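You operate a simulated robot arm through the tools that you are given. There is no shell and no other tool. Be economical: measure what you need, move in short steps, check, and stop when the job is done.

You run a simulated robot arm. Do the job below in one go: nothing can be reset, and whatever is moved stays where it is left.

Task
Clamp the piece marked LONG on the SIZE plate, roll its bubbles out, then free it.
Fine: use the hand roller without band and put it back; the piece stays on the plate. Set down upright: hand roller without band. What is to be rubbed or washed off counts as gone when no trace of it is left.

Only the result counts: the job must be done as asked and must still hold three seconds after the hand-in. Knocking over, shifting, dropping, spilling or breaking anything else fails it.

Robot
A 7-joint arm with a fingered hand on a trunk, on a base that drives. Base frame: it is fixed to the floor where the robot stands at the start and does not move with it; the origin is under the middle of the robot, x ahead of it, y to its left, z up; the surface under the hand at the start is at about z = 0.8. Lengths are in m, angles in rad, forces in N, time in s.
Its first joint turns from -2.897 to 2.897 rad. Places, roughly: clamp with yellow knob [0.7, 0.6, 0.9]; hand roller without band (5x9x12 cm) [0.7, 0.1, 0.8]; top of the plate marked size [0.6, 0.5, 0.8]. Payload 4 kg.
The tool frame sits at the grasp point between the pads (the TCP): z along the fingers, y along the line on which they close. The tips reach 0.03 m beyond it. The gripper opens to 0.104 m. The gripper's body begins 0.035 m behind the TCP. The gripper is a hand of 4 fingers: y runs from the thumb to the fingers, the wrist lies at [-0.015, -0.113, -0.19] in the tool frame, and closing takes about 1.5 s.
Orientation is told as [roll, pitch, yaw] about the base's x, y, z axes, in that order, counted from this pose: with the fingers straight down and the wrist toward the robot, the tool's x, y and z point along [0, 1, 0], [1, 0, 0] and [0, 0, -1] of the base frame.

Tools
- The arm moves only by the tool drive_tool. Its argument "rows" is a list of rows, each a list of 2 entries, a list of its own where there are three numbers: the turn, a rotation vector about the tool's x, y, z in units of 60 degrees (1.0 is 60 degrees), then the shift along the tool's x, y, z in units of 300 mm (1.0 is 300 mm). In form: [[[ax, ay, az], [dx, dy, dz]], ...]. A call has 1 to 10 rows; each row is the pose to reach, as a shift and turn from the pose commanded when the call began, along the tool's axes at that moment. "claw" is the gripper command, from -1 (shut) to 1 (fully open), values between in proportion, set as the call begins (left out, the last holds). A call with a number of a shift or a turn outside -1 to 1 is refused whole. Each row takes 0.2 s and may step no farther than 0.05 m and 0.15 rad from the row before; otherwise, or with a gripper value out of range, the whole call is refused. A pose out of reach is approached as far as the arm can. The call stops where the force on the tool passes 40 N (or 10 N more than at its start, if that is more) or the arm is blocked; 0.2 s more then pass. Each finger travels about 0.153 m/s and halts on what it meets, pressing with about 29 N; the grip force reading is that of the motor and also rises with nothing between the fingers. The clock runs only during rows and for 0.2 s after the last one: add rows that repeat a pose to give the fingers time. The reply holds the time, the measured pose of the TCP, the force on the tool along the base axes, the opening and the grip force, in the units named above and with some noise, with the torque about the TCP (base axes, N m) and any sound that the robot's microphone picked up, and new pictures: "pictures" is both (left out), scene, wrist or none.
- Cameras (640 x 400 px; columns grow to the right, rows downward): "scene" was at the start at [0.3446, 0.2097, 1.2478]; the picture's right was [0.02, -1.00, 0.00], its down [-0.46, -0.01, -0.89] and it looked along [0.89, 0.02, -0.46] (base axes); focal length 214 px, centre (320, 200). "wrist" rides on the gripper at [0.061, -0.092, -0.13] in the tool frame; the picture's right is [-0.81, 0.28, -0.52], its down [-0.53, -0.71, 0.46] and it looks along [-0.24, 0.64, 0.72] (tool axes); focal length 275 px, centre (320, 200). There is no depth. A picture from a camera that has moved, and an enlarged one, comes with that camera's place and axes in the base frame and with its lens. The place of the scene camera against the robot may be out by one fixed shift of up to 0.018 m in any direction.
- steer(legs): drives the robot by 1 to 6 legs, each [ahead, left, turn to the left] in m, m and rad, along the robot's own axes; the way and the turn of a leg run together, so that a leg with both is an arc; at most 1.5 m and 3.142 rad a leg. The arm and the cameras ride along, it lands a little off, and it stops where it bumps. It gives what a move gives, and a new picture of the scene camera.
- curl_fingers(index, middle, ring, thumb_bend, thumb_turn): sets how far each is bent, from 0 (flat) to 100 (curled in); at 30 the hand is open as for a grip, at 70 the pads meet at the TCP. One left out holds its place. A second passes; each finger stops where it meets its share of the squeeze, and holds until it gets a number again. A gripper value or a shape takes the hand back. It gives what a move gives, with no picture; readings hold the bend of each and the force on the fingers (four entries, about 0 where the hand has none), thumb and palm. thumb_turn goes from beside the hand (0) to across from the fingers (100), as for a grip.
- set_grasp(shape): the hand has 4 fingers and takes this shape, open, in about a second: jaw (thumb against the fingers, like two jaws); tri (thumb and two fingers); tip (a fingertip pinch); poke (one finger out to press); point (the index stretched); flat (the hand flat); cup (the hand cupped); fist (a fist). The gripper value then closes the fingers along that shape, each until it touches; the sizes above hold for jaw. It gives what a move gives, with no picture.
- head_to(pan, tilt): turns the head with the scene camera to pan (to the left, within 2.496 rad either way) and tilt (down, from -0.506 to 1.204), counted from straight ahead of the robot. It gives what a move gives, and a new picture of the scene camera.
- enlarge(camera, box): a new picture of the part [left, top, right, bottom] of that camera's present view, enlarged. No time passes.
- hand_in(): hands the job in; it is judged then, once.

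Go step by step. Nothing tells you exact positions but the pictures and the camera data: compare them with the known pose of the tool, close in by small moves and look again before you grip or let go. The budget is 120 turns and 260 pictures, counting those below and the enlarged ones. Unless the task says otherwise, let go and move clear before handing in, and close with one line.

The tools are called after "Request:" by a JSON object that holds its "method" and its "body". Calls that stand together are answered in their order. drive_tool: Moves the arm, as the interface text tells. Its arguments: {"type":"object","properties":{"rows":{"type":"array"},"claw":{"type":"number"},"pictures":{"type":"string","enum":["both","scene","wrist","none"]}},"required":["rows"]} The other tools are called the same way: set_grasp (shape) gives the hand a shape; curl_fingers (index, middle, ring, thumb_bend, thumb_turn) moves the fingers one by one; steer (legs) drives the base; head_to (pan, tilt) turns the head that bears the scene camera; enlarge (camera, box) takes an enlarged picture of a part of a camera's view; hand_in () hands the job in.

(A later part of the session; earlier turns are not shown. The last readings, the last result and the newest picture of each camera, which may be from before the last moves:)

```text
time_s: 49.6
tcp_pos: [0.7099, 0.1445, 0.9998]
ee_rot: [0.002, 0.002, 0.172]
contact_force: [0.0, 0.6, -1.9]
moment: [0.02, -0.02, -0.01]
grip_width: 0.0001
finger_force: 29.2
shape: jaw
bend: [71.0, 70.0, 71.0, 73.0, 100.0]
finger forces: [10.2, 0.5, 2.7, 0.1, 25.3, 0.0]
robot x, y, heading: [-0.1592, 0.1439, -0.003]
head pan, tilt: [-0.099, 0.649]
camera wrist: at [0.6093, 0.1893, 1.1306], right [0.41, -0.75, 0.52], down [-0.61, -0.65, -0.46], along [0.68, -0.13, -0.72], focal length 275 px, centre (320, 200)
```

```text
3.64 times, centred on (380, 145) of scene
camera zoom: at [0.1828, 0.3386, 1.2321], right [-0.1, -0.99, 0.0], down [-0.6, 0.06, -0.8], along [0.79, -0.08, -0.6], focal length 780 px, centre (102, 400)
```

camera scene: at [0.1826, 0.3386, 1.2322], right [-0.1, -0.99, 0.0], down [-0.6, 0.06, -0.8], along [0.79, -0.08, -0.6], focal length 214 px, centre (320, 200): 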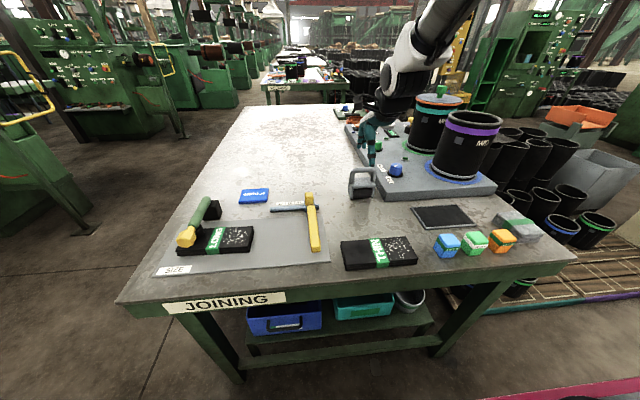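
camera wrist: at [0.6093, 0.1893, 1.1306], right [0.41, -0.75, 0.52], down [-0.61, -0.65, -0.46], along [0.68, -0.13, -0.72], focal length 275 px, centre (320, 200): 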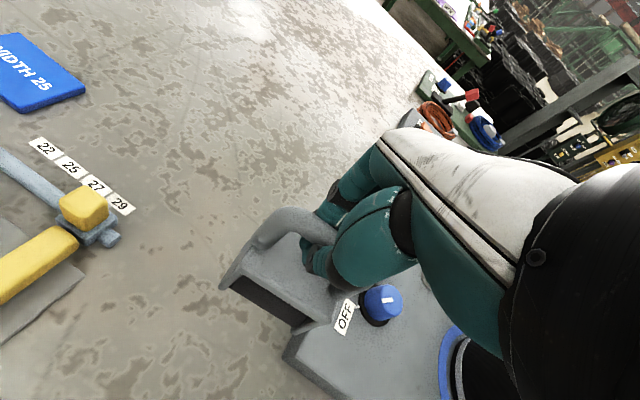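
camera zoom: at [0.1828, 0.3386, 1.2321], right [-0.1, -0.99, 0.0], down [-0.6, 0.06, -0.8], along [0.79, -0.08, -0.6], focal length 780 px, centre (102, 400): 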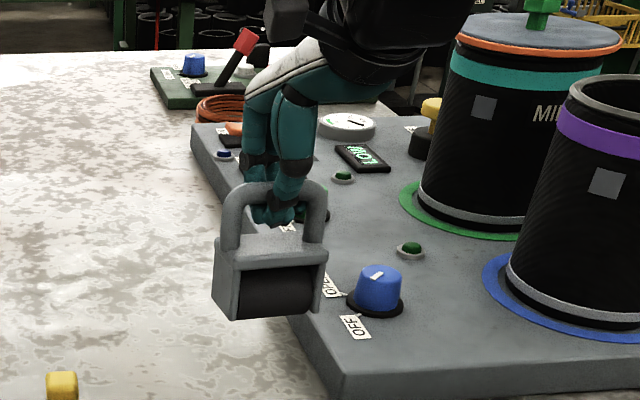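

The roller hangs rigidly. I raise it, turn it square to the bench, and drive left 0.3 m.

Request:
{"method": "drive_tool", "body": {"rows": [[[0, 0, 0.06], [0, 0, -0.1]], [[0, 0, 0.12], [0, 0, -0.2]], [[0, 0, 0.18], [0, 0, -0.23]], [[0, 0, 0.18], [0, 0, -0.23]]], "pictures": "wrist"}}

Request:
{"method": "enlarge", "body": {"camera": "wrist", "box": [200, 150, 400, 350]}}

Request:
{"method": "steer", "body": {"legs": [[0, 0.3, 0]]}}

```text
time_s: 50.6
tcp_pos: [0.711, 0.1441, 1.067]
ee_rot: [0.003, 0.001, -0.018]
contact_force: [-1.1, 0.0, -3.1]
moment: [0.0, 0.01, 0.02]
grip_width: 0.0003
finger_force: 29.2
shape: jaw
bend: [71.0, 70.0, 71.0, 73.0, 100.0]
finger forces: [10.1, 0.6, 2.8, 0.0, 25.2, 0.0]
robot x, y, heading: [-0.1615, 0.1414, -0.007]
head pan, tilt: [-0.099, 0.649]
camera wrist: at [0.6216, 0.2072, 1.1988], right [0.26, -0.82, 0.52], down [-0.72, -0.52, -0.46], along [0.64, -0.26, -0.72], focal length 275 px, centre (320, 200)
```

wrist: 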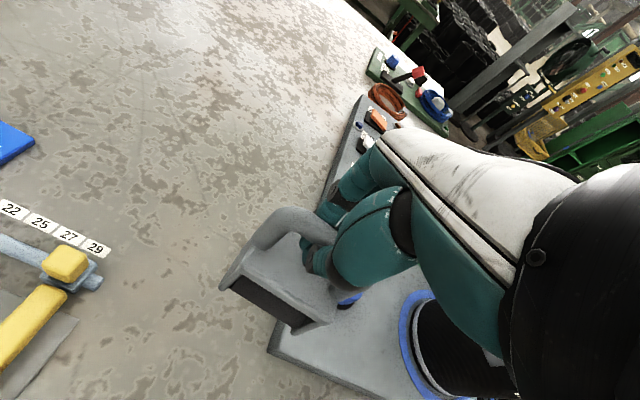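

```text
2.00 times, centred on (300, 250) of wrist
camera zoom: at [0.6216, 0.2072, 1.1988], right [0.26, -0.82, 0.52], down [-0.72, -0.52, -0.46], along [0.64, -0.26, -0.72], focal length 551 px, centre (360, 100)
```

zoom: 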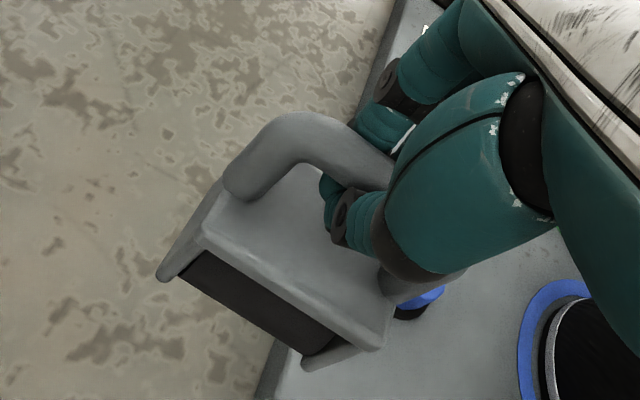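

```text
time_s: 52.6
tcp_pos: [0.7142, 0.4397, 1.0676]
ee_rot: [0.002, 0.0, -0.021]
contact_force: [0.1, 0.2, -3.4]
moment: [-0.01, -0.02, 0.02]
grip_width: 0.0003
finger_force: 28.8
shape: jaw
bend: [71.0, 70.0, 71.0, 73.0, 100.0]
finger forces: [10.1, 0.6, 2.9, 0.0, 25.0, 0.1]
robot x, y, heading: [-0.156, 0.4418, -0.012]
head pan, tilt: [-0.099, 0.649]
camera scene: at [0.1859, 0.6363, 1.2322], right [-0.11, -0.99, 0.0], down [-0.6, 0.07, -0.8], along [0.79, -0.09, -0.6], focal length 214 px, centre (320, 200)
```

scene: 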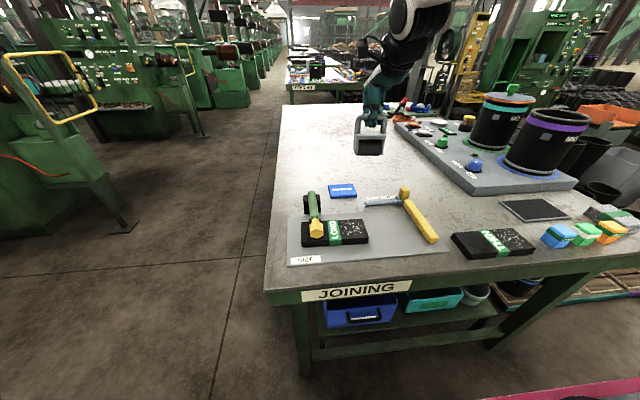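

The roller sits about 0.09 rad clockwise of square in the hand. I correct this and bring it over the bubbly part of LONG, staying above it.

Request:
{"method": "drive_tool", "body": {"rows": [[[0, 0, -0.045], [0.06, -0.1, 0]], [[0, 0, -0.085], [0.12, -0.22, 0]], [[0, 0, -0.085], [0.192, -0.32, 0.05]], [[0, 0, -0.085], [0.192, -0.384, 0.15]], [[0, 0, -0.085], [0.192, -0.384, 0.28]], [[0, 0, -0.085], [0.192, -0.384, 0.34]], [[0, 0, -0.085], [0.192, -0.384, 0.34]]], "pictures": "both"}}

Request:
{"method": "enlarge", "body": {"camera": "scene", "box": [270, 140, 420, 270]}}

Request:
{"method": "enlarge", "body": {"camera": "wrist", "box": [150, 150, 400, 390]}}

```text
time_s: 54.2
tcp_pos: [0.6, 0.4979, 0.9663]
ee_rot: [0.002, 0.0, 0.067]
contact_force: [0.2, 0.6, -1.5]
moment: [0.03, -0.02, -0.03]
grip_width: 0.0007
finger_force: 29.0
shape: jaw
bend: [71.0, 70.0, 71.0, 74.0, 100.0]
finger forces: [9.9, 0.7, 3.0, 0.0, 24.8, 0.0]
robot x, y, heading: [-0.1554, 0.4438, -0.013]
head pan, tilt: [-0.099, 0.649]
camera scene: at [0.1859, 0.6363, 1.2322], right [-0.11, -0.99, 0.0], down [-0.6, 0.07, -0.8], along [0.79, -0.09, -0.6], focal length 214 px, centre (320, 200)
camera wrist: at [0.5055, 0.5536, 1.097], right [0.33, -0.79, 0.52], down [-0.68, -0.58, -0.46], along [0.66, -0.2, -0.72], focal length 275 px, centre (320, 200)
```

scene: 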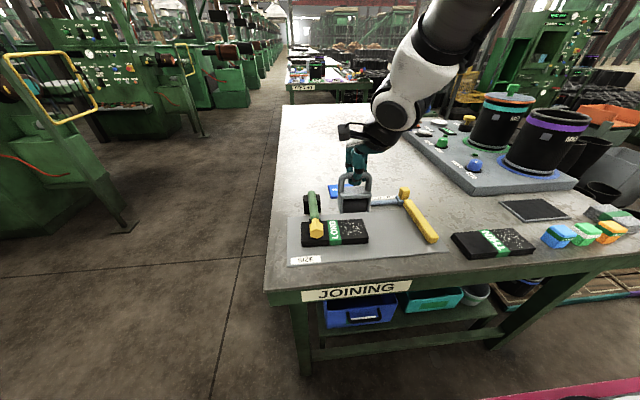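
wrist: 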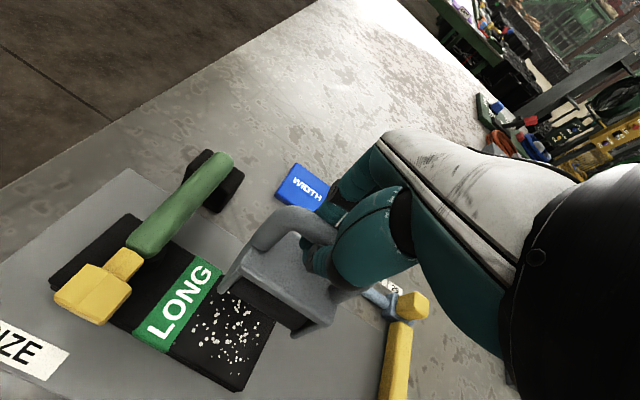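

```text
3.08 times, centred on (345, 205) of scene
camera zoom: at [0.1859, 0.6363, 1.2322], right [-0.11, -0.99, 0.0], down [-0.6, 0.07, -0.8], along [0.79, -0.09, -0.6], focal length 660 px, centre (243, 185)
```

zoom: 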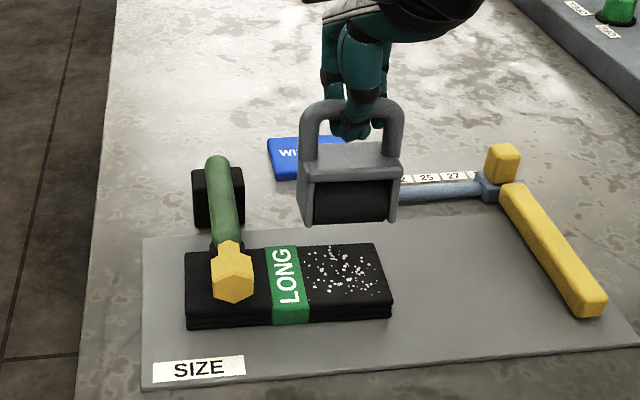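

```text
1.67 times, centred on (275, 270) of wrist
camera zoom: at [0.5055, 0.5536, 1.097], right [0.33, -0.79, 0.52], down [-0.68, -0.58, -0.46], along [0.66, -0.2, -0.72], focal length 459 px, centre (395, 83)
```

zoom: 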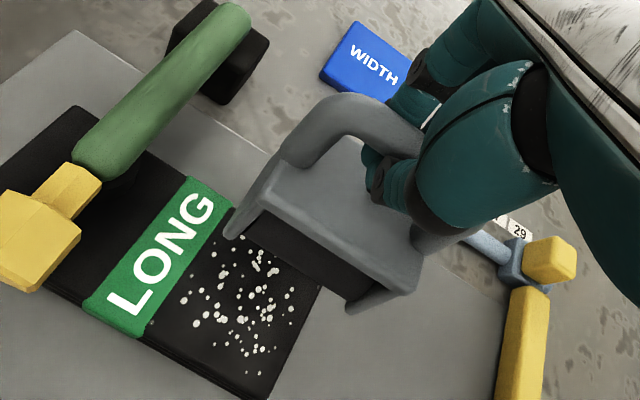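

The roller is square with the piece. I move over the middle of the bubbles and descend in small steps to contact.

Request:
{"method": "drive_tool", "body": {"rows": [[[0, 0, 0], [0.029, -0.082, 0.03]], [[0, 0, 0], [0.029, -0.082, 0.07]], [[0, 0, 0], [0.029, -0.082, 0.08]], [[0, 0, 0], [0.029, -0.082, 0.09]], [[0, 0, 0], [0.029, -0.082, 0.1]], [[0, 0, 0], [0.029, -0.082, 0.1]]], "pictures": "wrist"}}

Request:
{"method": "enlarge", "body": {"camera": "scene", "box": [270, 140, 420, 270]}}

```text
time_s: 55.6
tcp_pos: [0.5739, 0.5052, 0.9357]
ee_rot: [0.002, 0.001, 0.066]
contact_force: [0.2, 0.1, -3.2]
moment: [0.03, 0.01, 0.03]
grip_width: 0.0003
finger_force: 29.0
shape: jaw
bend: [71.0, 70.0, 71.0, 74.0, 100.0]
finger forces: [9.9, 0.7, 3.1, 0.0, 24.9, 0.0]
robot x, y, heading: [-0.152, 0.4423, -0.007]
head pan, tilt: [-0.099, 0.649]
camera wrist: at [0.4798, 0.5613, 1.0666], right [0.33, -0.79, 0.52], down [-0.68, -0.58, -0.46], along [0.66, -0.2, -0.72], focal length 275 px, centre (320, 200)
```

wrist: 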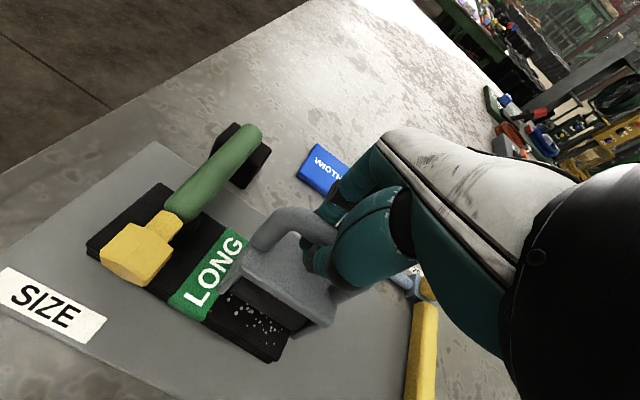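

```text
3.08 times, centred on (345, 205) of scene
camera zoom: at [0.1859, 0.6363, 1.2322], right [-0.11, -0.99, 0.0], down [-0.6, 0.07, -0.8], along [0.79, -0.09, -0.6], focal length 660 px, centre (243, 185)
```

zoom: 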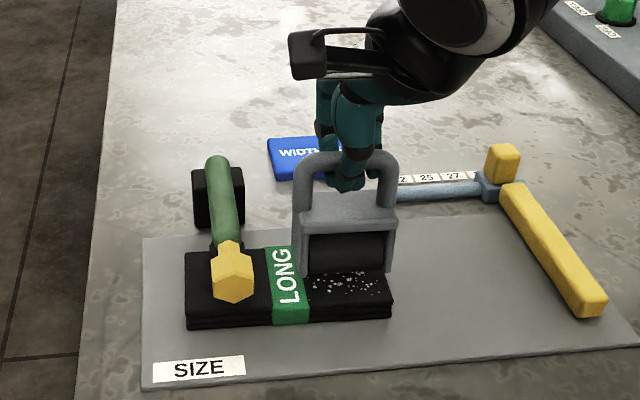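

Not yet touching; I continue down in 1.5 mm steps.

Request:
{"method": "drive_tool", "body": {"rows": [[[0, 0, 0], [0, 0, 0.006]], [[0, 0, 0], [0, 0, 0.012]], [[0, 0, 0], [0, 0, 0.018]], [[0, 0, 0], [0, 0, 0.024]], [[0, 0, 0], [0, 0, 0.03]]], "pictures": "none"}}

Request:
{"method": "enlarge", "body": {"camera": "scene", "box": [270, 140, 420, 270]}}

```text
time_s: 56.8
tcp_pos: [0.5748, 0.5071, 0.9273]
ee_rot: [0.003, 0.0, 0.066]
contact_force: [0.1, 2.3, 3.0]
moment: [-0.06, -0.02, 0.03]
grip_width: 0.0005
finger_force: 29.0
shape: jaw
bend: [71.0, 70.0, 71.0, 75.0, 100.0]
finger forces: [2.2, 0.1, 2.4, 0.0, 3.4, 0.0]
robot x, y, heading: [-0.1533, 0.4393, -0.008]
head pan, tilt: [-0.099, 0.649]
```

```text
3.08 times, centred on (345, 205) of scene
camera zoom: at [0.1857, 0.6364, 1.2322], right [-0.11, -0.99, 0.0], down [-0.6, 0.07, -0.8], along [0.79, -0.09, -0.6], focal length 660 px, centre (243, 185)
```

zoom: 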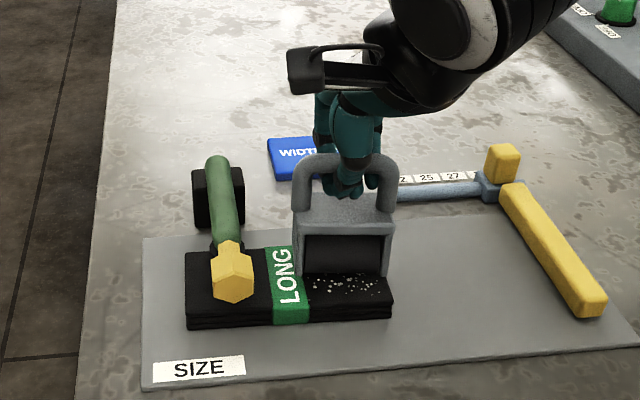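

Contact begins. I press on a few more millimetres so the hand bears on the handle.

Request:
{"method": "drive_tool", "body": {"rows": [[[0, 0, 0], [0, 0, 0.007]], [[0, 0, 0], [0, 0, 0.014]], [[0, 0, 0], [0, 0, 0.021]], [[0, 0, 0], [0, 0, 0.028]]], "pictures": "none"}}

Request:
{"method": "enlarge", "body": {"camera": "scene", "box": [270, 140, 420, 270]}}

```text
time_s: 57.8
tcp_pos: [0.5754, 0.5075, 0.919]
ee_rot: [0.002, -0.002, 0.068]
contact_force: [0.6, 4.0, 7.5]
moment: [0.05, -0.06, 0.07]
grip_width: 0.0005
finger_force: 29.1
shape: jaw
bend: [71.0, 70.0, 70.0, 75.0, 100.0]
finger forces: [0.0, 0.0, 2.7, 0.0, 1.8, 0.1]
robot x, y, heading: [-0.1562, 0.4392, -0.007]
head pan, tilt: [-0.099, 0.649]
```

```text
3.08 times, centred on (345, 205) of scene
camera zoom: at [0.1856, 0.6364, 1.2322], right [-0.11, -0.99, 0.0], down [-0.6, 0.07, -0.8], along [0.79, -0.09, -0.6], focal length 660 px, centre (243, 185)
```

zoom: 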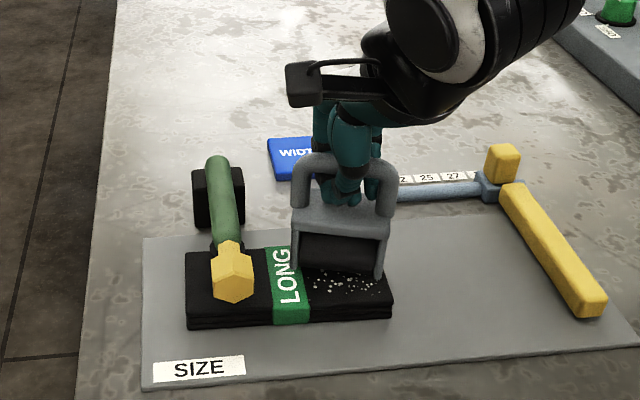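

The handle pivots in the loose cage. While the roller stands on the piece, I ease off, open, rise to z 0.946 and look, so as to pinch the bar properly.

Request:
{"method": "drive_tool", "body": {"rows": [[[0, 0, 0], [0, 0, -0.015]], [[0, 0, 0], [0, 0, -0.028]], [[0, 0, 0], [0, 0, -0.032]], [[0, 0, 0], [0, 0, -0.032]]], "pictures": "none"}}

Request:
{"method": "enlarge", "body": {"camera": "scene", "box": [270, 140, 420, 270]}}

Request:
{"method": "drive_tool", "body": {"rows": [[[0, 0, 0], [0, 0, 0]], [[0, 0, 0], [0, 0, 0]], [[0, 0, 0], [0, 0, 0]], [[0, 0, 0], [0, 0, 0]], [[0, 0, 0], [0, 0, 0]]], "claw": 0.2, "pictures": "wrist"}}

Request:
{"method": "enlarge", "body": {"camera": "scene", "box": [270, 140, 420, 270]}}

```text
time_s: 58.8
tcp_pos: [0.5749, 0.5059, 0.9285]
ee_rot: [0.001, 0.0, 0.066]
contact_force: [0.1, 0.6, -3.1]
moment: [0.0, 0.01, -0.02]
grip_width: 0.0003
finger_force: 28.7
shape: jaw
bend: [71.0, 70.0, 70.0, 75.0, 100.0]
finger forces: [1.5, 0.0, 1.2, 0.0, 2.3, 0.0]
robot x, y, heading: [-0.1581, 0.4439, -0.011]
head pan, tilt: [-0.099, 0.649]
```

```text
3.08 times, centred on (345, 205) of scene
camera zoom: at [0.1859, 0.6363, 1.2322], right [-0.11, -0.99, 0.0], down [-0.6, 0.07, -0.8], along [0.79, -0.09, -0.6], focal length 660 px, centre (243, 185)
```

zoom: 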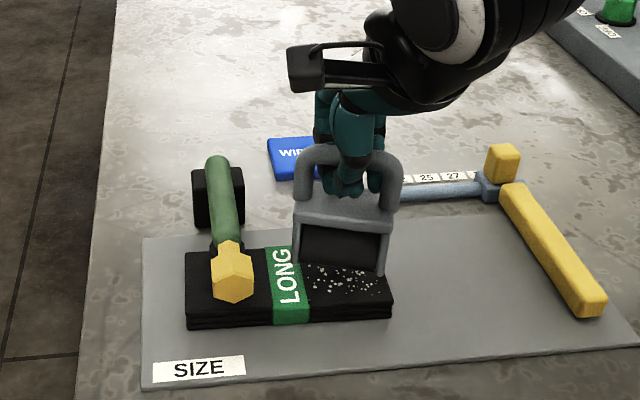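

```text
time_s: 60.0
tcp_pos: [0.5751, 0.5068, 0.928]
ee_rot: [0.001, 0.0, 0.067]
contact_force: [-1.2, 0.5, 0.7]
moment: [-0.01, -0.02, -0.01]
grip_width: 0.0621
finger_force: 0.0
shape: jaw
bend: [29.0, 41.0, 37.0, 65.0, 100.0]
finger forces: [0.0, 0.1, 0.1, 0.1, 0.0, 0.1]
robot x, y, heading: [-0.1544, 0.442, -0.012]
head pan, tilt: [-0.099, 0.649]
camera wrist: at [0.4799, 0.5617, 1.0592], right [0.33, -0.79, 0.52], down [-0.68, -0.58, -0.46], along [0.66, -0.2, -0.72], focal length 275 px, centre (320, 200)
```

wrist: 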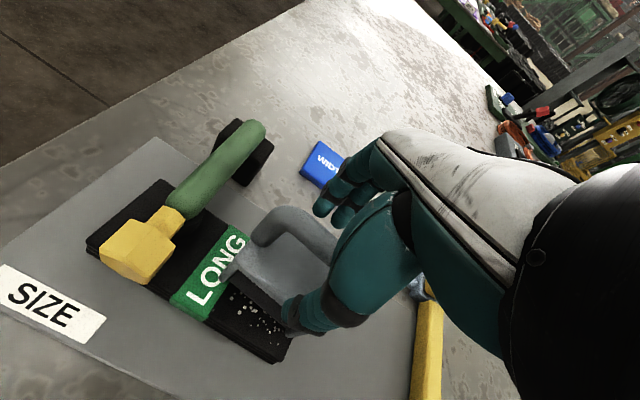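

```text
3.08 times, centred on (345, 205) of scene
camera zoom: at [0.1858, 0.6363, 1.2322], right [-0.11, -0.99, 0.0], down [-0.6, 0.07, -0.8], along [0.79, -0.09, -0.6], focal length 660 px, centre (243, 185)
```

zoom: 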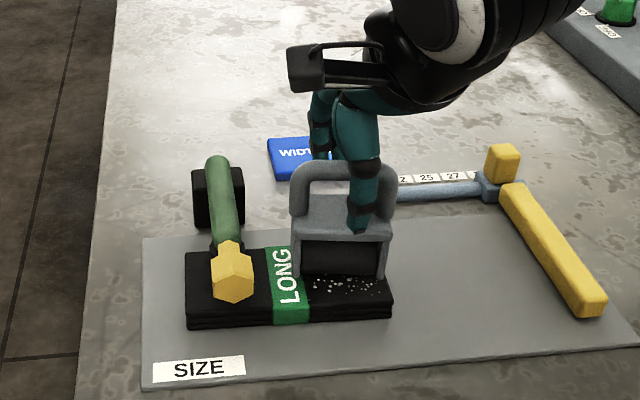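

Request:
{"method": "drive_tool", "body": {"rows": [[[0, 0, 0], [0, 0, -0.025]], [[0, 0, 0], [0, 0, -0.05]], [[0, 0, 0], [0, 0, -0.05]]], "claw": 0.4, "pictures": "none"}}

Request:
{"method": "enlarge", "body": {"camera": "wrist", "box": [200, 150, 400, 350]}}

Request:
{"method": "enlarge", "body": {"camera": "scene", "box": [290, 140, 420, 240]}}

```text
time_s: 60.8
tcp_pos: [0.5751, 0.5068, 0.9432]
ee_rot: [0.001, 0.0, 0.067]
contact_force: [0.1, -1.1, 0.4]
moment: [0.01, -0.01, 0.01]
grip_width: 0.0726
finger_force: 0.1
shape: jaw
bend: [27.0, 37.0, 34.0, 58.0, 99.0]
finger forces: [0.0, 0.0, 0.0, 0.0, 0.0, 0.0]
robot x, y, heading: [-0.1566, 0.4414, -0.009]
head pan, tilt: [-0.099, 0.649]
```

```text
2.00 times, centred on (300, 250) of wrist
camera zoom: at [0.4799, 0.5617, 1.0738], right [0.33, -0.79, 0.52], down [-0.68, -0.58, -0.46], along [0.66, -0.2, -0.72], focal length 551 px, centre (360, 100)
```

zoom: 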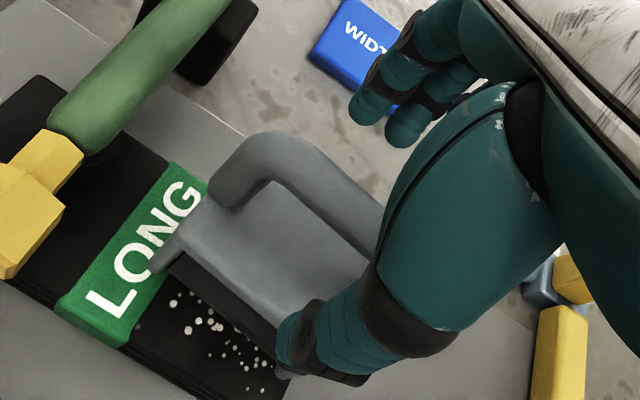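

```text
4.00 times, centred on (355, 190) of scene
camera zoom: at [0.1858, 0.6363, 1.2322], right [-0.11, -0.99, 0.0], down [-0.6, 0.07, -0.8], along [0.79, -0.09, -0.6], focal length 858 px, centre (180, 240)
```

zoom: 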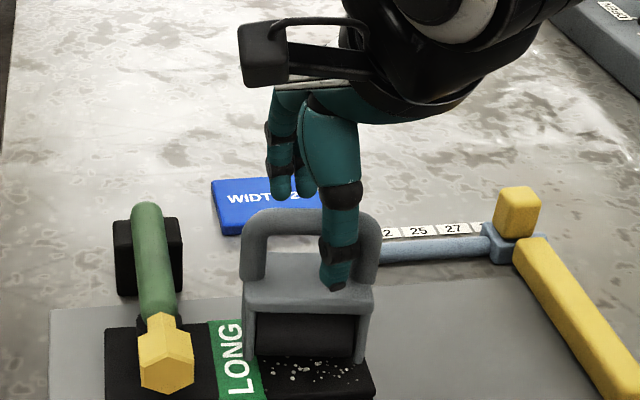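

The bar runs along y at about x 0.569. I align (yaw −0.06, −6 mm) and pinch at this height.

Request:
{"method": "drive_tool", "body": {"rows": [[[0, 0, 0.06], [0, -0.02, 0]], [[0, 0, 0.06], [0, -0.02, 0]]], "pictures": "none"}}

Request:
{"method": "drive_tool", "body": {"rows": [[[0, 0, 0], [0, 0, 0]], [[0, 0, 0], [0, 0, 0]], [[0, 0, 0], [0, 0, 0]], [[0, 0, 0], [0, 0, 0]], [[0, 0, 0], [0, 0, 0]], [[0, 0, 0], [0, 0, 0]], [[0, 0, 0], [0, 0, 0]]], "claw": -1, "pictures": "none"}}

Request:
{"method": "enlarge", "body": {"camera": "wrist", "box": [200, 150, 400, 350]}}

Request:
{"method": "enlarge", "body": {"camera": "scene", "box": [290, 140, 420, 240]}}

```text
time_s: 61.4
tcp_pos: [0.5684, 0.5066, 0.9439]
ee_rot: [0.001, 0.001, 0.004]
contact_force: [-0.2, -0.9, -0.4]
moment: [-0.01, 0.02, 0.02]
grip_width: 0.0726
finger_force: 0.1
shape: jaw
bend: [27.0, 37.0, 34.0, 58.0, 99.0]
finger forces: [0.1, 0.0, 0.1, 0.1, 0.0, 0.0]
robot x, y, heading: [-0.1577, 0.4428, -0.014]
head pan, tilt: [-0.099, 0.649]
```

```text
time_s: 63.0
tcp_pos: [0.5689, 0.5063, 0.9436]
ee_rot: [0.002, 0.0, 0.004]
contact_force: [-0.9, -0.4, -2.9]
moment: [0.0, 0.01, 0.01]
grip_width: 0.0082
finger_force: 28.7
shape: jaw
bend: [72.0, 71.0, 70.0, 75.0, 100.0]
finger forces: [14.6, 4.8, 2.9, 0.0, 22.6, 0.1]
robot x, y, heading: [-0.1534, 0.4391, -0.01]
head pan, tilt: [-0.099, 0.649]
```

```text
2.00 times, centred on (300, 250) of wrist
camera zoom: at [0.4778, 0.5674, 1.0741], right [0.28, -0.81, 0.52], down [-0.71, -0.53, -0.46], along [0.65, -0.24, -0.72], focal length 551 px, centre (360, 100)
```

zoom: 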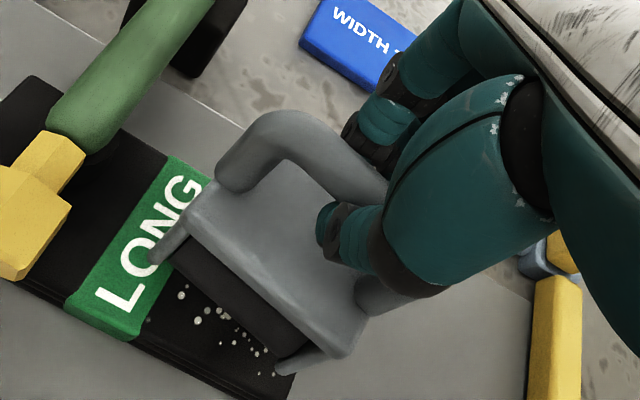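

```text
4.00 times, centred on (355, 190) of scene
camera zoom: at [0.1859, 0.6363, 1.2322], right [-0.11, -0.99, 0.0], down [-0.6, 0.07, -0.8], along [0.79, -0.09, -0.6], focal length 858 px, centre (180, 240)
```

zoom: 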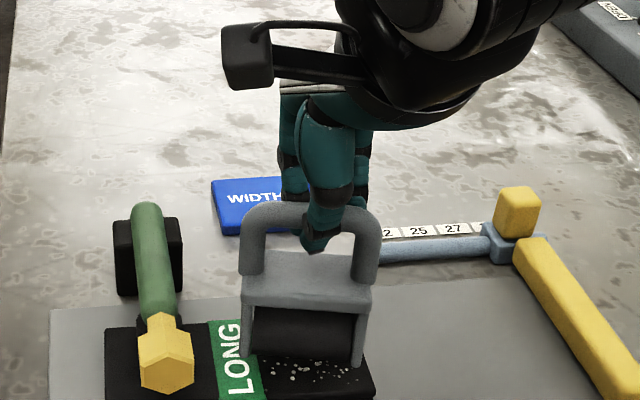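

A firmer grip (22 N with something between the pads). I press down gently to test.

Request:
{"method": "drive_tool", "body": {"rows": [[[0, 0, 0], [0, 0, 0.007]], [[0, 0, 0], [0, 0, 0.014]], [[0, 0, 0], [0, 0, 0.021]], [[0, 0, 0], [0, 0, 0.028]]], "pictures": "none"}}

Request:
{"method": "enlarge", "body": {"camera": "scene", "box": [290, 140, 420, 240]}}

```text
time_s: 64.0
tcp_pos: [0.569, 0.5069, 0.9341]
ee_rot: [0.001, -0.003, 0.006]
contact_force: [-0.7, -0.1, 3.7]
moment: [-0.05, -0.04, 0.01]
grip_width: 0.0088
finger_force: 28.7
shape: jaw
bend: [73.0, 72.0, 71.0, 78.0, 100.0]
finger forces: [13.9, 2.3, 4.0, 0.0, 18.9, 0.0]
robot x, y, heading: [-0.1536, 0.442, -0.015]
head pan, tilt: [-0.099, 0.649]
```

```text
4.00 times, centred on (355, 190) of scene
camera zoom: at [0.1857, 0.6362, 1.2322], right [-0.11, -0.99, 0.0], down [-0.6, 0.07, -0.8], along [0.79, -0.09, -0.6], focal length 858 px, centre (180, 240)
```

zoom: 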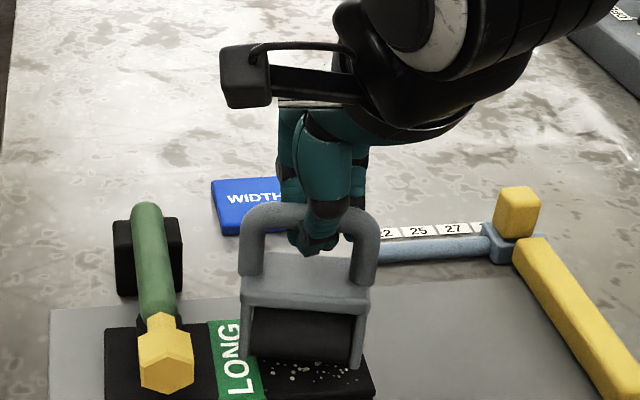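

Upright and pressing about 6 N. I roll slowly toward the near edge and check.

Request:
{"method": "drive_tool", "body": {"rows": [[[0, 0, 0], [0, 0, 0.006]], [[0, 0, 0], [0, -0.02, 0.006]], [[0, 0, 0], [0, -0.04, 0.006]], [[0, 0, 0], [0, -0.06, 0.006]], [[0, 0, 0], [0, -0.08, 0.006]], [[0, 0, 0], [0, -0.1, 0.006]]], "pictures": "none"}}

Request:
{"method": "enlarge", "body": {"camera": "scene", "box": [290, 140, 420, 240]}}

```text
time_s: 65.4
tcp_pos: [0.5398, 0.5081, 0.9332]
ee_rot: [0.002, -0.001, 0.004]
contact_force: [1.1, 1.5, 3.7]
moment: [-0.08, -0.09, 0.0]
grip_width: 0.0079
finger_force: 29.1
shape: jaw
bend: [73.0, 72.0, 72.0, 78.0, 100.0]
finger forces: [5.3, 0.1, 4.8, 0.0, 0.0, 0.0]
robot x, y, heading: [-0.1563, 0.439, -0.016]
head pan, tilt: [-0.099, 0.649]
```

```text
4.00 times, centred on (355, 190) of scene
camera zoom: at [0.1858, 0.6363, 1.2322], right [-0.11, -0.99, 0.0], down [-0.6, 0.07, -0.8], along [0.79, -0.09, -0.6], focal length 858 px, centre (180, 240)
```

zoom: 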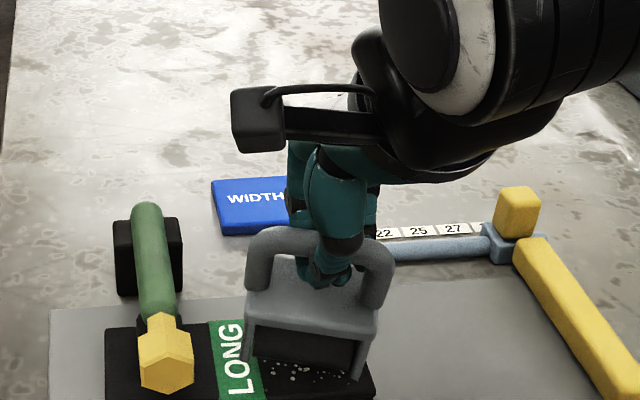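

The grip is a bit loose but the roller follows. I roll back across to the far edge and see what has happened to the bubbles.

Request:
{"method": "drive_tool", "body": {"rows": [[[0, 0, 0], [0, 0.025, 0]], [[0, 0, 0], [0, 0.05, 0]], [[0, 0, 0], [0, 0.075, 0]], [[0, 0, 0], [0, 0.1, 0]], [[0, 0, 0], [0, 0.125, 0]], [[0, 0, 0], [0, 0.15, 0]], [[0, 0, 0], [0, 0.175, 0]], [[0, 0, 0], [0, 0.2, 0]]], "pictures": "wrist"}}

Request:
{"method": "enlarge", "body": {"camera": "scene", "box": [290, 140, 420, 260]}}

```text
time_s: 67.2
tcp_pos: [0.5985, 0.5067, 0.9321]
ee_rot: [-0.001, -0.001, 0.004]
contact_force: [0.2, 0.2, -2.8]
moment: [-0.03, 0.04, 0.0]
grip_width: 0.0077
finger_force: 28.8
shape: jaw
bend: [73.0, 72.0, 71.0, 79.0, 100.0]
finger forces: [6.4, 0.0, 3.3, 0.0, 0.0, 0.0]
robot x, y, heading: [-0.1555, 0.4383, -0.008]
head pan, tilt: [-0.099, 0.649]
camera wrist: at [0.5073, 0.5673, 1.063], right [0.28, -0.81, 0.52], down [-0.71, -0.54, -0.46], along [0.65, -0.24, -0.72], focal length 275 px, centre (320, 200)
```

wrist: 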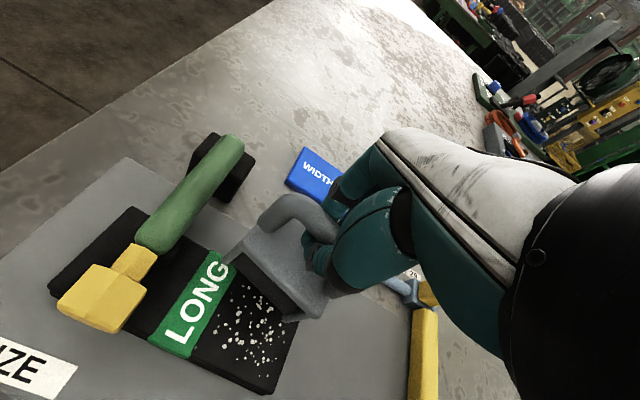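

```text
3.33 times, centred on (355, 200) of scene
camera zoom: at [0.1859, 0.6363, 1.2322], right [-0.11, -0.99, 0.0], down [-0.6, 0.07, -0.8], along [0.79, -0.09, -0.6], focal length 715 px, centre (203, 200)
```

zoom: 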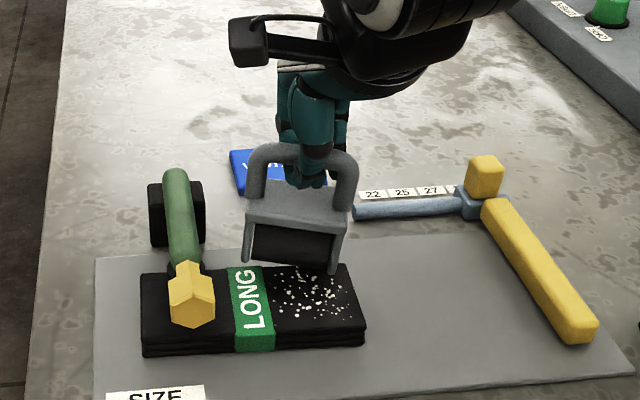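

The bubbles are untouched, since the roller pivots in this pinch. I'll set it down upright on the piece, release, and regrip across the two handle legs with the hand turned 90°.

Request:
{"method": "drive_tool", "body": {"rows": [[[0, 0, 0], [0, 0, -0.04]], [[0, 0, 0], [0, -0.05, -0.04]], [[0, 0, 0], [0, -0.09, -0.04]], [[0, 0, 0], [0, -0.09, -0.02]], [[0, 0, 0], [0, -0.09, -0.01]], [[0, 0, 0], [0, -0.09, 0]], [[0, 0, 0], [0, -0.09, 0.005]], [[0, 0, 0], [0, -0.09, 0.005]]], "pictures": "none"}}

Request:
{"method": "enlarge", "body": {"camera": "scene", "box": [290, 140, 420, 260]}}

Request:
{"method": "enlarge", "body": {"camera": "wrist", "box": [180, 150, 400, 370]}}

```text
time_s: 69.0
tcp_pos: [0.5727, 0.506, 0.9308]
ee_rot: [0.001, -0.001, 0.004]
contact_force: [0.2, 1.7, 0.8]
moment: [-0.02, -0.06, 0.01]
grip_width: 0.008
finger_force: 29.1
shape: jaw
bend: [73.0, 72.0, 71.0, 79.0, 100.0]
finger forces: [4.5, 0.0, 3.4, 0.1, 0.0, 0.0]
robot x, y, heading: [-0.1541, 0.4393, -0.008]
head pan, tilt: [-0.099, 0.649]
```

```text
3.33 times, centred on (355, 200) of scene
camera zoom: at [0.1858, 0.6363, 1.2322], right [-0.11, -0.99, 0.0], down [-0.6, 0.07, -0.8], along [0.79, -0.09, -0.6], focal length 715 px, centre (203, 200)
```

zoom: 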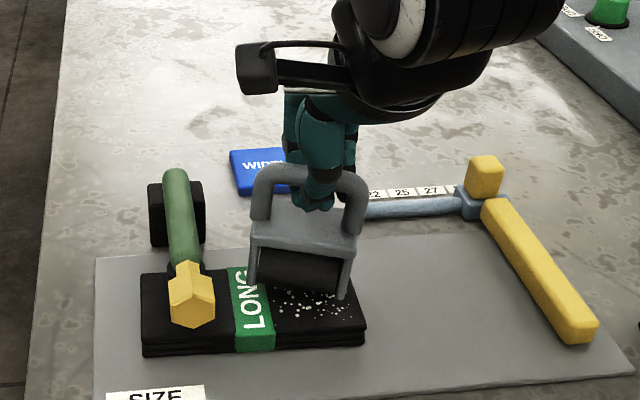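

```text
1.82 times, centred on (290, 260) of wrist
camera zoom: at [0.4811, 0.5675, 1.0617], right [0.28, -0.81, 0.52], down [-0.71, -0.54, -0.46], along [0.65, -0.24, -0.72], focal length 500 px, centre (374, 91)
```

zoom: 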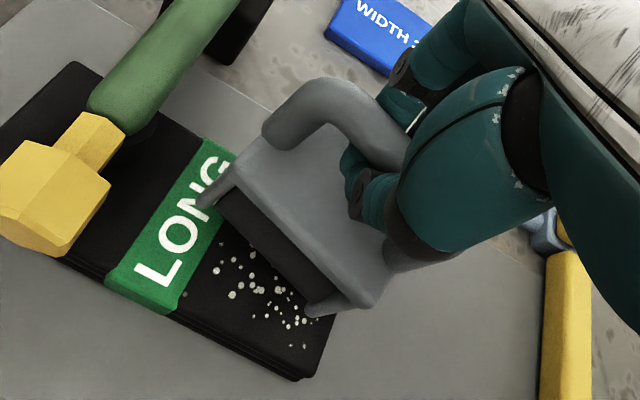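

Request:
{"method": "drive_tool", "body": {"rows": [[[0, 0, 0], [-0.01, 0, -0.01]], [[0, 0, 0], [-0.025, 0, -0.01]], [[0, 0, 0], [-0.025, 0, 0]], [[0, 0, 0], [-0.025, 0, 0.008]], [[0, 0, 0], [-0.025, 0, 0.008]]], "pictures": "none"}}

Request:
{"method": "drive_tool", "body": {"rows": [[[0, 0, 0], [0, 0, 0]], [[0, 0, 0], [0, 0, 0]], [[0, 0, 0], [0, 0, 0]], [[0, 0, 0], [0, 0, 0]], [[0, 0, 0], [0, 0, 0]], [[0, 0, 0], [0, 0, 0]]], "claw": 0.5, "pictures": "none"}}

Request:
{"method": "enlarge", "body": {"camera": "scene", "box": [290, 140, 420, 260]}}

```text
time_s: 70.2
tcp_pos: [0.5723, 0.4993, 0.9271]
ee_rot: [0.0, -0.001, 0.003]
contact_force: [1.0, 1.5, 2.7]
moment: [-0.05, -0.07, 0.04]
grip_width: 0.0077
finger_force: 29.0
shape: jaw
bend: [72.0, 72.0, 71.0, 79.0, 100.0]
finger forces: [1.6, 0.1, 2.8, 0.1, 0.6, 0.0]
robot x, y, heading: [-0.1557, 0.4399, -0.015]
head pan, tilt: [-0.099, 0.649]
```

```text
time_s: 71.6
tcp_pos: [0.5724, 0.4986, 0.9292]
ee_rot: [0.0, -0.001, 0.005]
contact_force: [-0.4, 0.0, -0.3]
moment: [0.01, 0.01, -0.01]
grip_width: 0.078
finger_force: 0.1
shape: jaw
bend: [27.0, 36.0, 33.0, 54.0, 99.0]
finger forces: [0.1, 0.1, 0.0, 0.0, 0.0, 0.0]
robot x, y, heading: [-0.1561, 0.4437, -0.011]
head pan, tilt: [-0.099, 0.649]
```

```text
3.33 times, centred on (355, 200) of scene
camera zoom: at [0.1858, 0.6363, 1.2322], right [-0.11, -0.99, 0.0], down [-0.6, 0.07, -0.8], along [0.79, -0.09, -0.6], focal length 715 px, centre (203, 200)
```

zoom: 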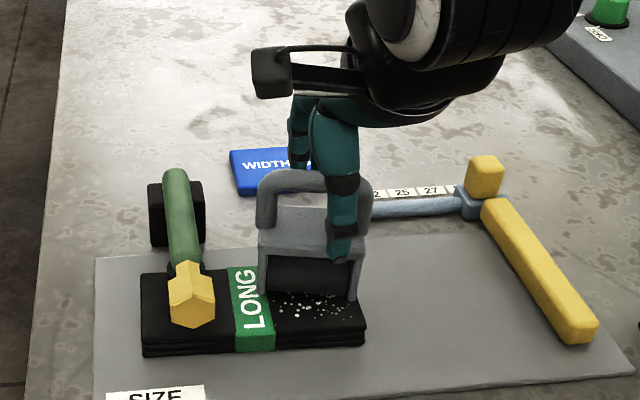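

The roller stands upright on the piece. I open, rise clear, and turn the hand 90° (wrist to the right).

Request:
{"method": "drive_tool", "body": {"rows": [[[0, 0, 0], [0, 0, -0.1]], [[0, 0, 0], [0, 0, -0.25]], [[0, 0, 0], [0, 0, -0.4]], [[0, 0, -0.14], [0, 0, -0.5]], [[0, 0, -0.28], [0, 0, -0.5]], [[0, 0, -0.42], [0, 0, -0.5]], [[0, 0, -0.56], [0, 0, -0.5]], [[0, 0, -0.7], [0, 0, -0.5]], [[0, 0, -0.7], [0, 0, -0.5]]], "claw": 1, "pictures": "scene"}}

Request:
{"method": "drive_tool", "body": {"rows": [[[0, 0, -0.14], [0, 0, 0]], [[0, 0, -0.28], [0, 0, 0]], [[0, 0, -0.42], [0, 0, 0]], [[0, 0, -0.56], [0, 0, 0]], [[0, 0, -0.7], [0, 0, 0]], [[0, 0, -0.8], [0, 0, 0]], [[0, 0, -0.8], [0, 0, 0]]]}}

```text
time_s: 73.6
tcp_pos: [0.5723, 0.4994, 1.0785]
ee_rot: [0.002, -0.001, 0.738]
contact_force: [-0.3, -0.3, 0.2]
moment: [0.02, 0.02, 0.0]
grip_width: 0.1038
finger_force: 0.0
shape: jaw
bend: [30.0, 30.0, 30.0, 30.0, 98.0]
finger forces: [0.0, 0.1, 0.0, 0.0, 0.0, 0.0]
robot x, y, heading: [-0.1598, 0.4443, -0.004]
head pan, tilt: [-0.099, 0.649]
camera scene: at [0.1858, 0.6362, 1.2322], right [-0.11, -0.99, 0.0], down [-0.6, 0.07, -0.8], along [0.79, -0.09, -0.6], focal length 214 px, centre (320, 200)
```

scene: 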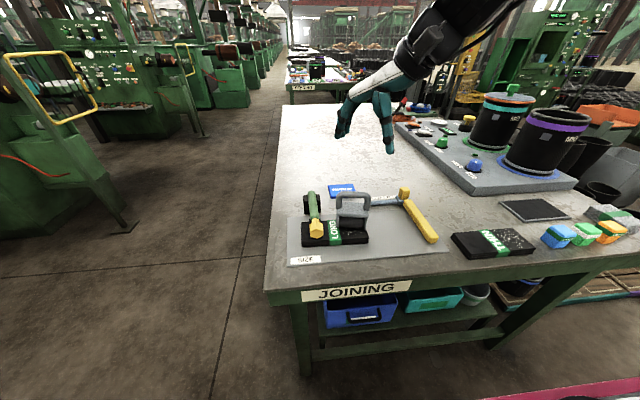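

```text
time_s: 75.2
tcp_pos: [0.5729, 0.4988, 1.0787]
ee_rot: [0.001, -0.003, 1.577]
contact_force: [0.1, -0.6, 0.2]
moment: [-0.03, -0.01, -0.02]
grip_width: 0.1036
finger_force: 0.1
shape: jaw
bend: [30.0, 30.0, 30.0, 30.0, 98.0]
finger forces: [0.1, 0.0, 0.1, 0.0, 0.0, 0.0]
robot x, y, heading: [-0.1526, 0.4406, -0.009]
head pan, tilt: [-0.099, 0.649]
camera scene: at [0.1858, 0.6363, 1.2322], right [-0.11, -0.99, 0.0], down [-0.6, 0.07, -0.8], along [0.79, -0.09, -0.6], focal length 214 px, centre (320, 200)
camera wrist: at [0.5117, 0.4067, 1.2093], right [0.81, 0.28, 0.52], down [0.54, -0.71, -0.46], along [0.24, 0.65, -0.72], focal length 275 px, centre (320, 200)
```

scene: 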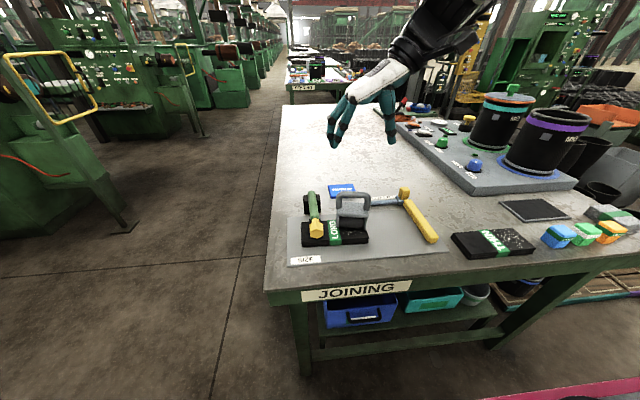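
wrist: 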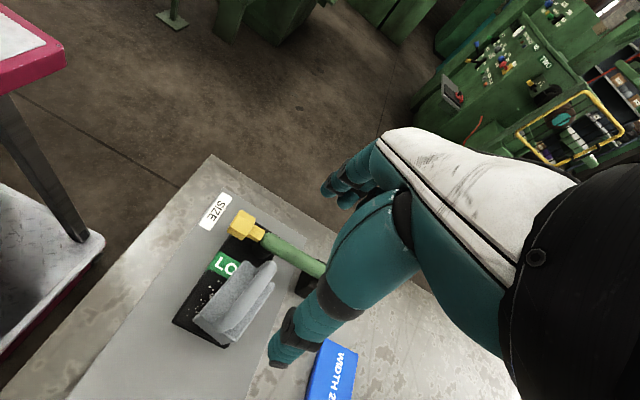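

Turned fine. I zoom in to locate the handle legs.

Request:
{"method": "enlarge", "body": {"camera": "wrist", "box": [160, 220, 320, 360]}}

Request:
{"method": "enlarge", "body": {"camera": "scene", "box": [290, 170, 420, 260]}}

```text
2.86 times, centred on (240, 290) of wrist
camera zoom: at [0.5117, 0.4067, 1.2093], right [0.81, 0.28, 0.52], down [0.54, -0.71, -0.46], along [0.24, 0.65, -0.72], focal length 786 px, centre (549, -57)
```

zoom: 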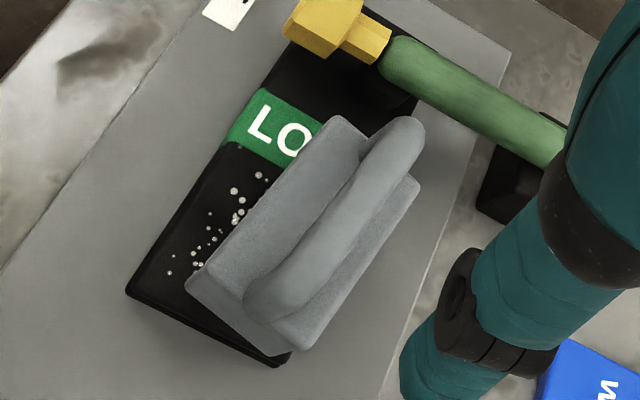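

```text
4.44 times, centred on (355, 215) of scene
camera zoom: at [0.1858, 0.6363, 1.2322], right [-0.11, -0.99, 0.0], down [-0.6, 0.07, -0.8], along [0.79, -0.09, -0.6], focal length 953 px, centre (164, 133)
```

zoom: 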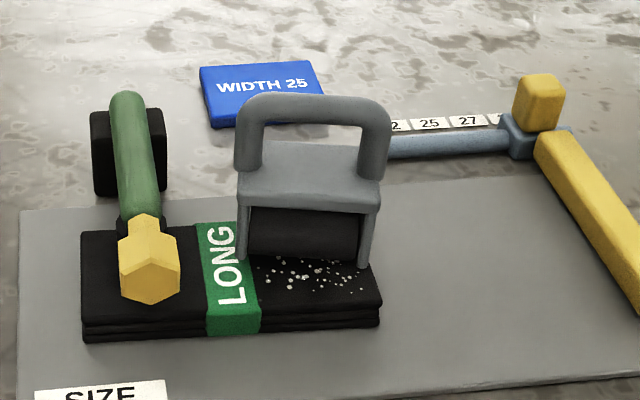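

The handle's centre is at about (0.570, 0.499), turned about −0.2 rad. I align and lower to just above it.

Request:
{"method": "drive_tool", "body": {"rows": [[[0, 0, 0.1], [0.01, 0, 0.1]], [[0, 0, 0.19], [0.01, 0, 0.2]], [[0, 0, 0.19], [0.01, 0, 0.3]], [[0, 0, 0.19], [0.01, 0, 0.3]]], "pictures": "wrist"}}

Request:
{"method": "enlarge", "body": {"camera": "scene", "box": [290, 130, 420, 250]}}

Request:
{"method": "enlarge", "body": {"camera": "wrist", "box": [120, 170, 380, 390]}}

```text
time_s: 76.2
tcp_pos: [0.5677, 0.499, 0.9877]
ee_rot: [0.001, -0.002, 1.375]
contact_force: [-0.4, 0.0, -1.2]
moment: [0.0, 0.01, -0.01]
grip_width: 0.1038
finger_force: 0.2
shape: jaw
bend: [30.0, 30.0, 30.0, 30.0, 98.0]
finger forces: [0.0, 0.0, 0.0, 0.0, 0.0, 0.0]
robot x, y, heading: [-0.153, 0.4408, -0.013]
head pan, tilt: [-0.099, 0.649]
camera wrist: at [0.4907, 0.4218, 1.1192], right [0.85, 0.11, 0.52], down [0.38, -0.8, -0.46], along [0.36, 0.59, -0.72], focal length 275 px, centre (320, 200)
```

wrist: 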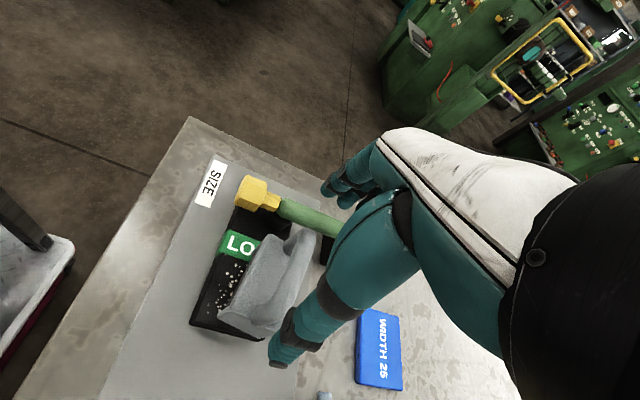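

```text
3.33 times, centred on (355, 190) of scene
camera zoom: at [0.1858, 0.6363, 1.2322], right [-0.11, -0.99, 0.0], down [-0.6, 0.07, -0.8], along [0.79, -0.09, -0.6], focal length 715 px, centre (203, 233)
```

zoom: 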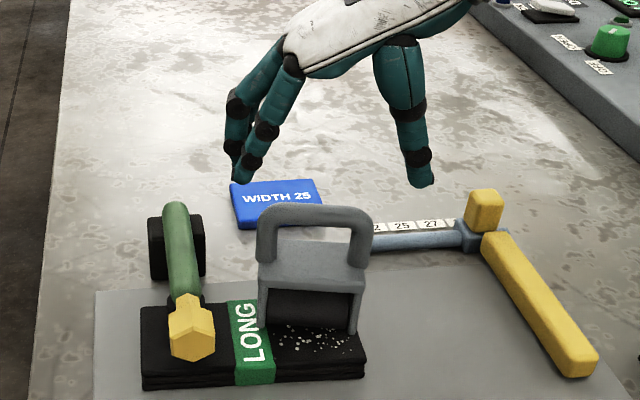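

```text
1.82 times, centred on (250, 280) of wrist
camera zoom: at [0.4907, 0.4218, 1.1192], right [0.85, 0.11, 0.52], down [0.38, -0.8, -0.46], along [0.36, 0.59, -0.72], focal length 500 px, centre (447, 54)
```

zoom: 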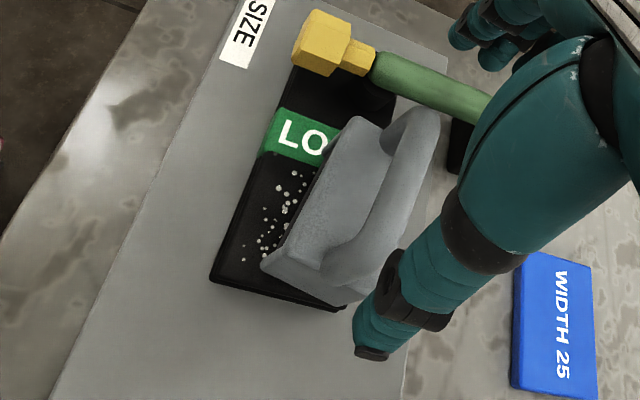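

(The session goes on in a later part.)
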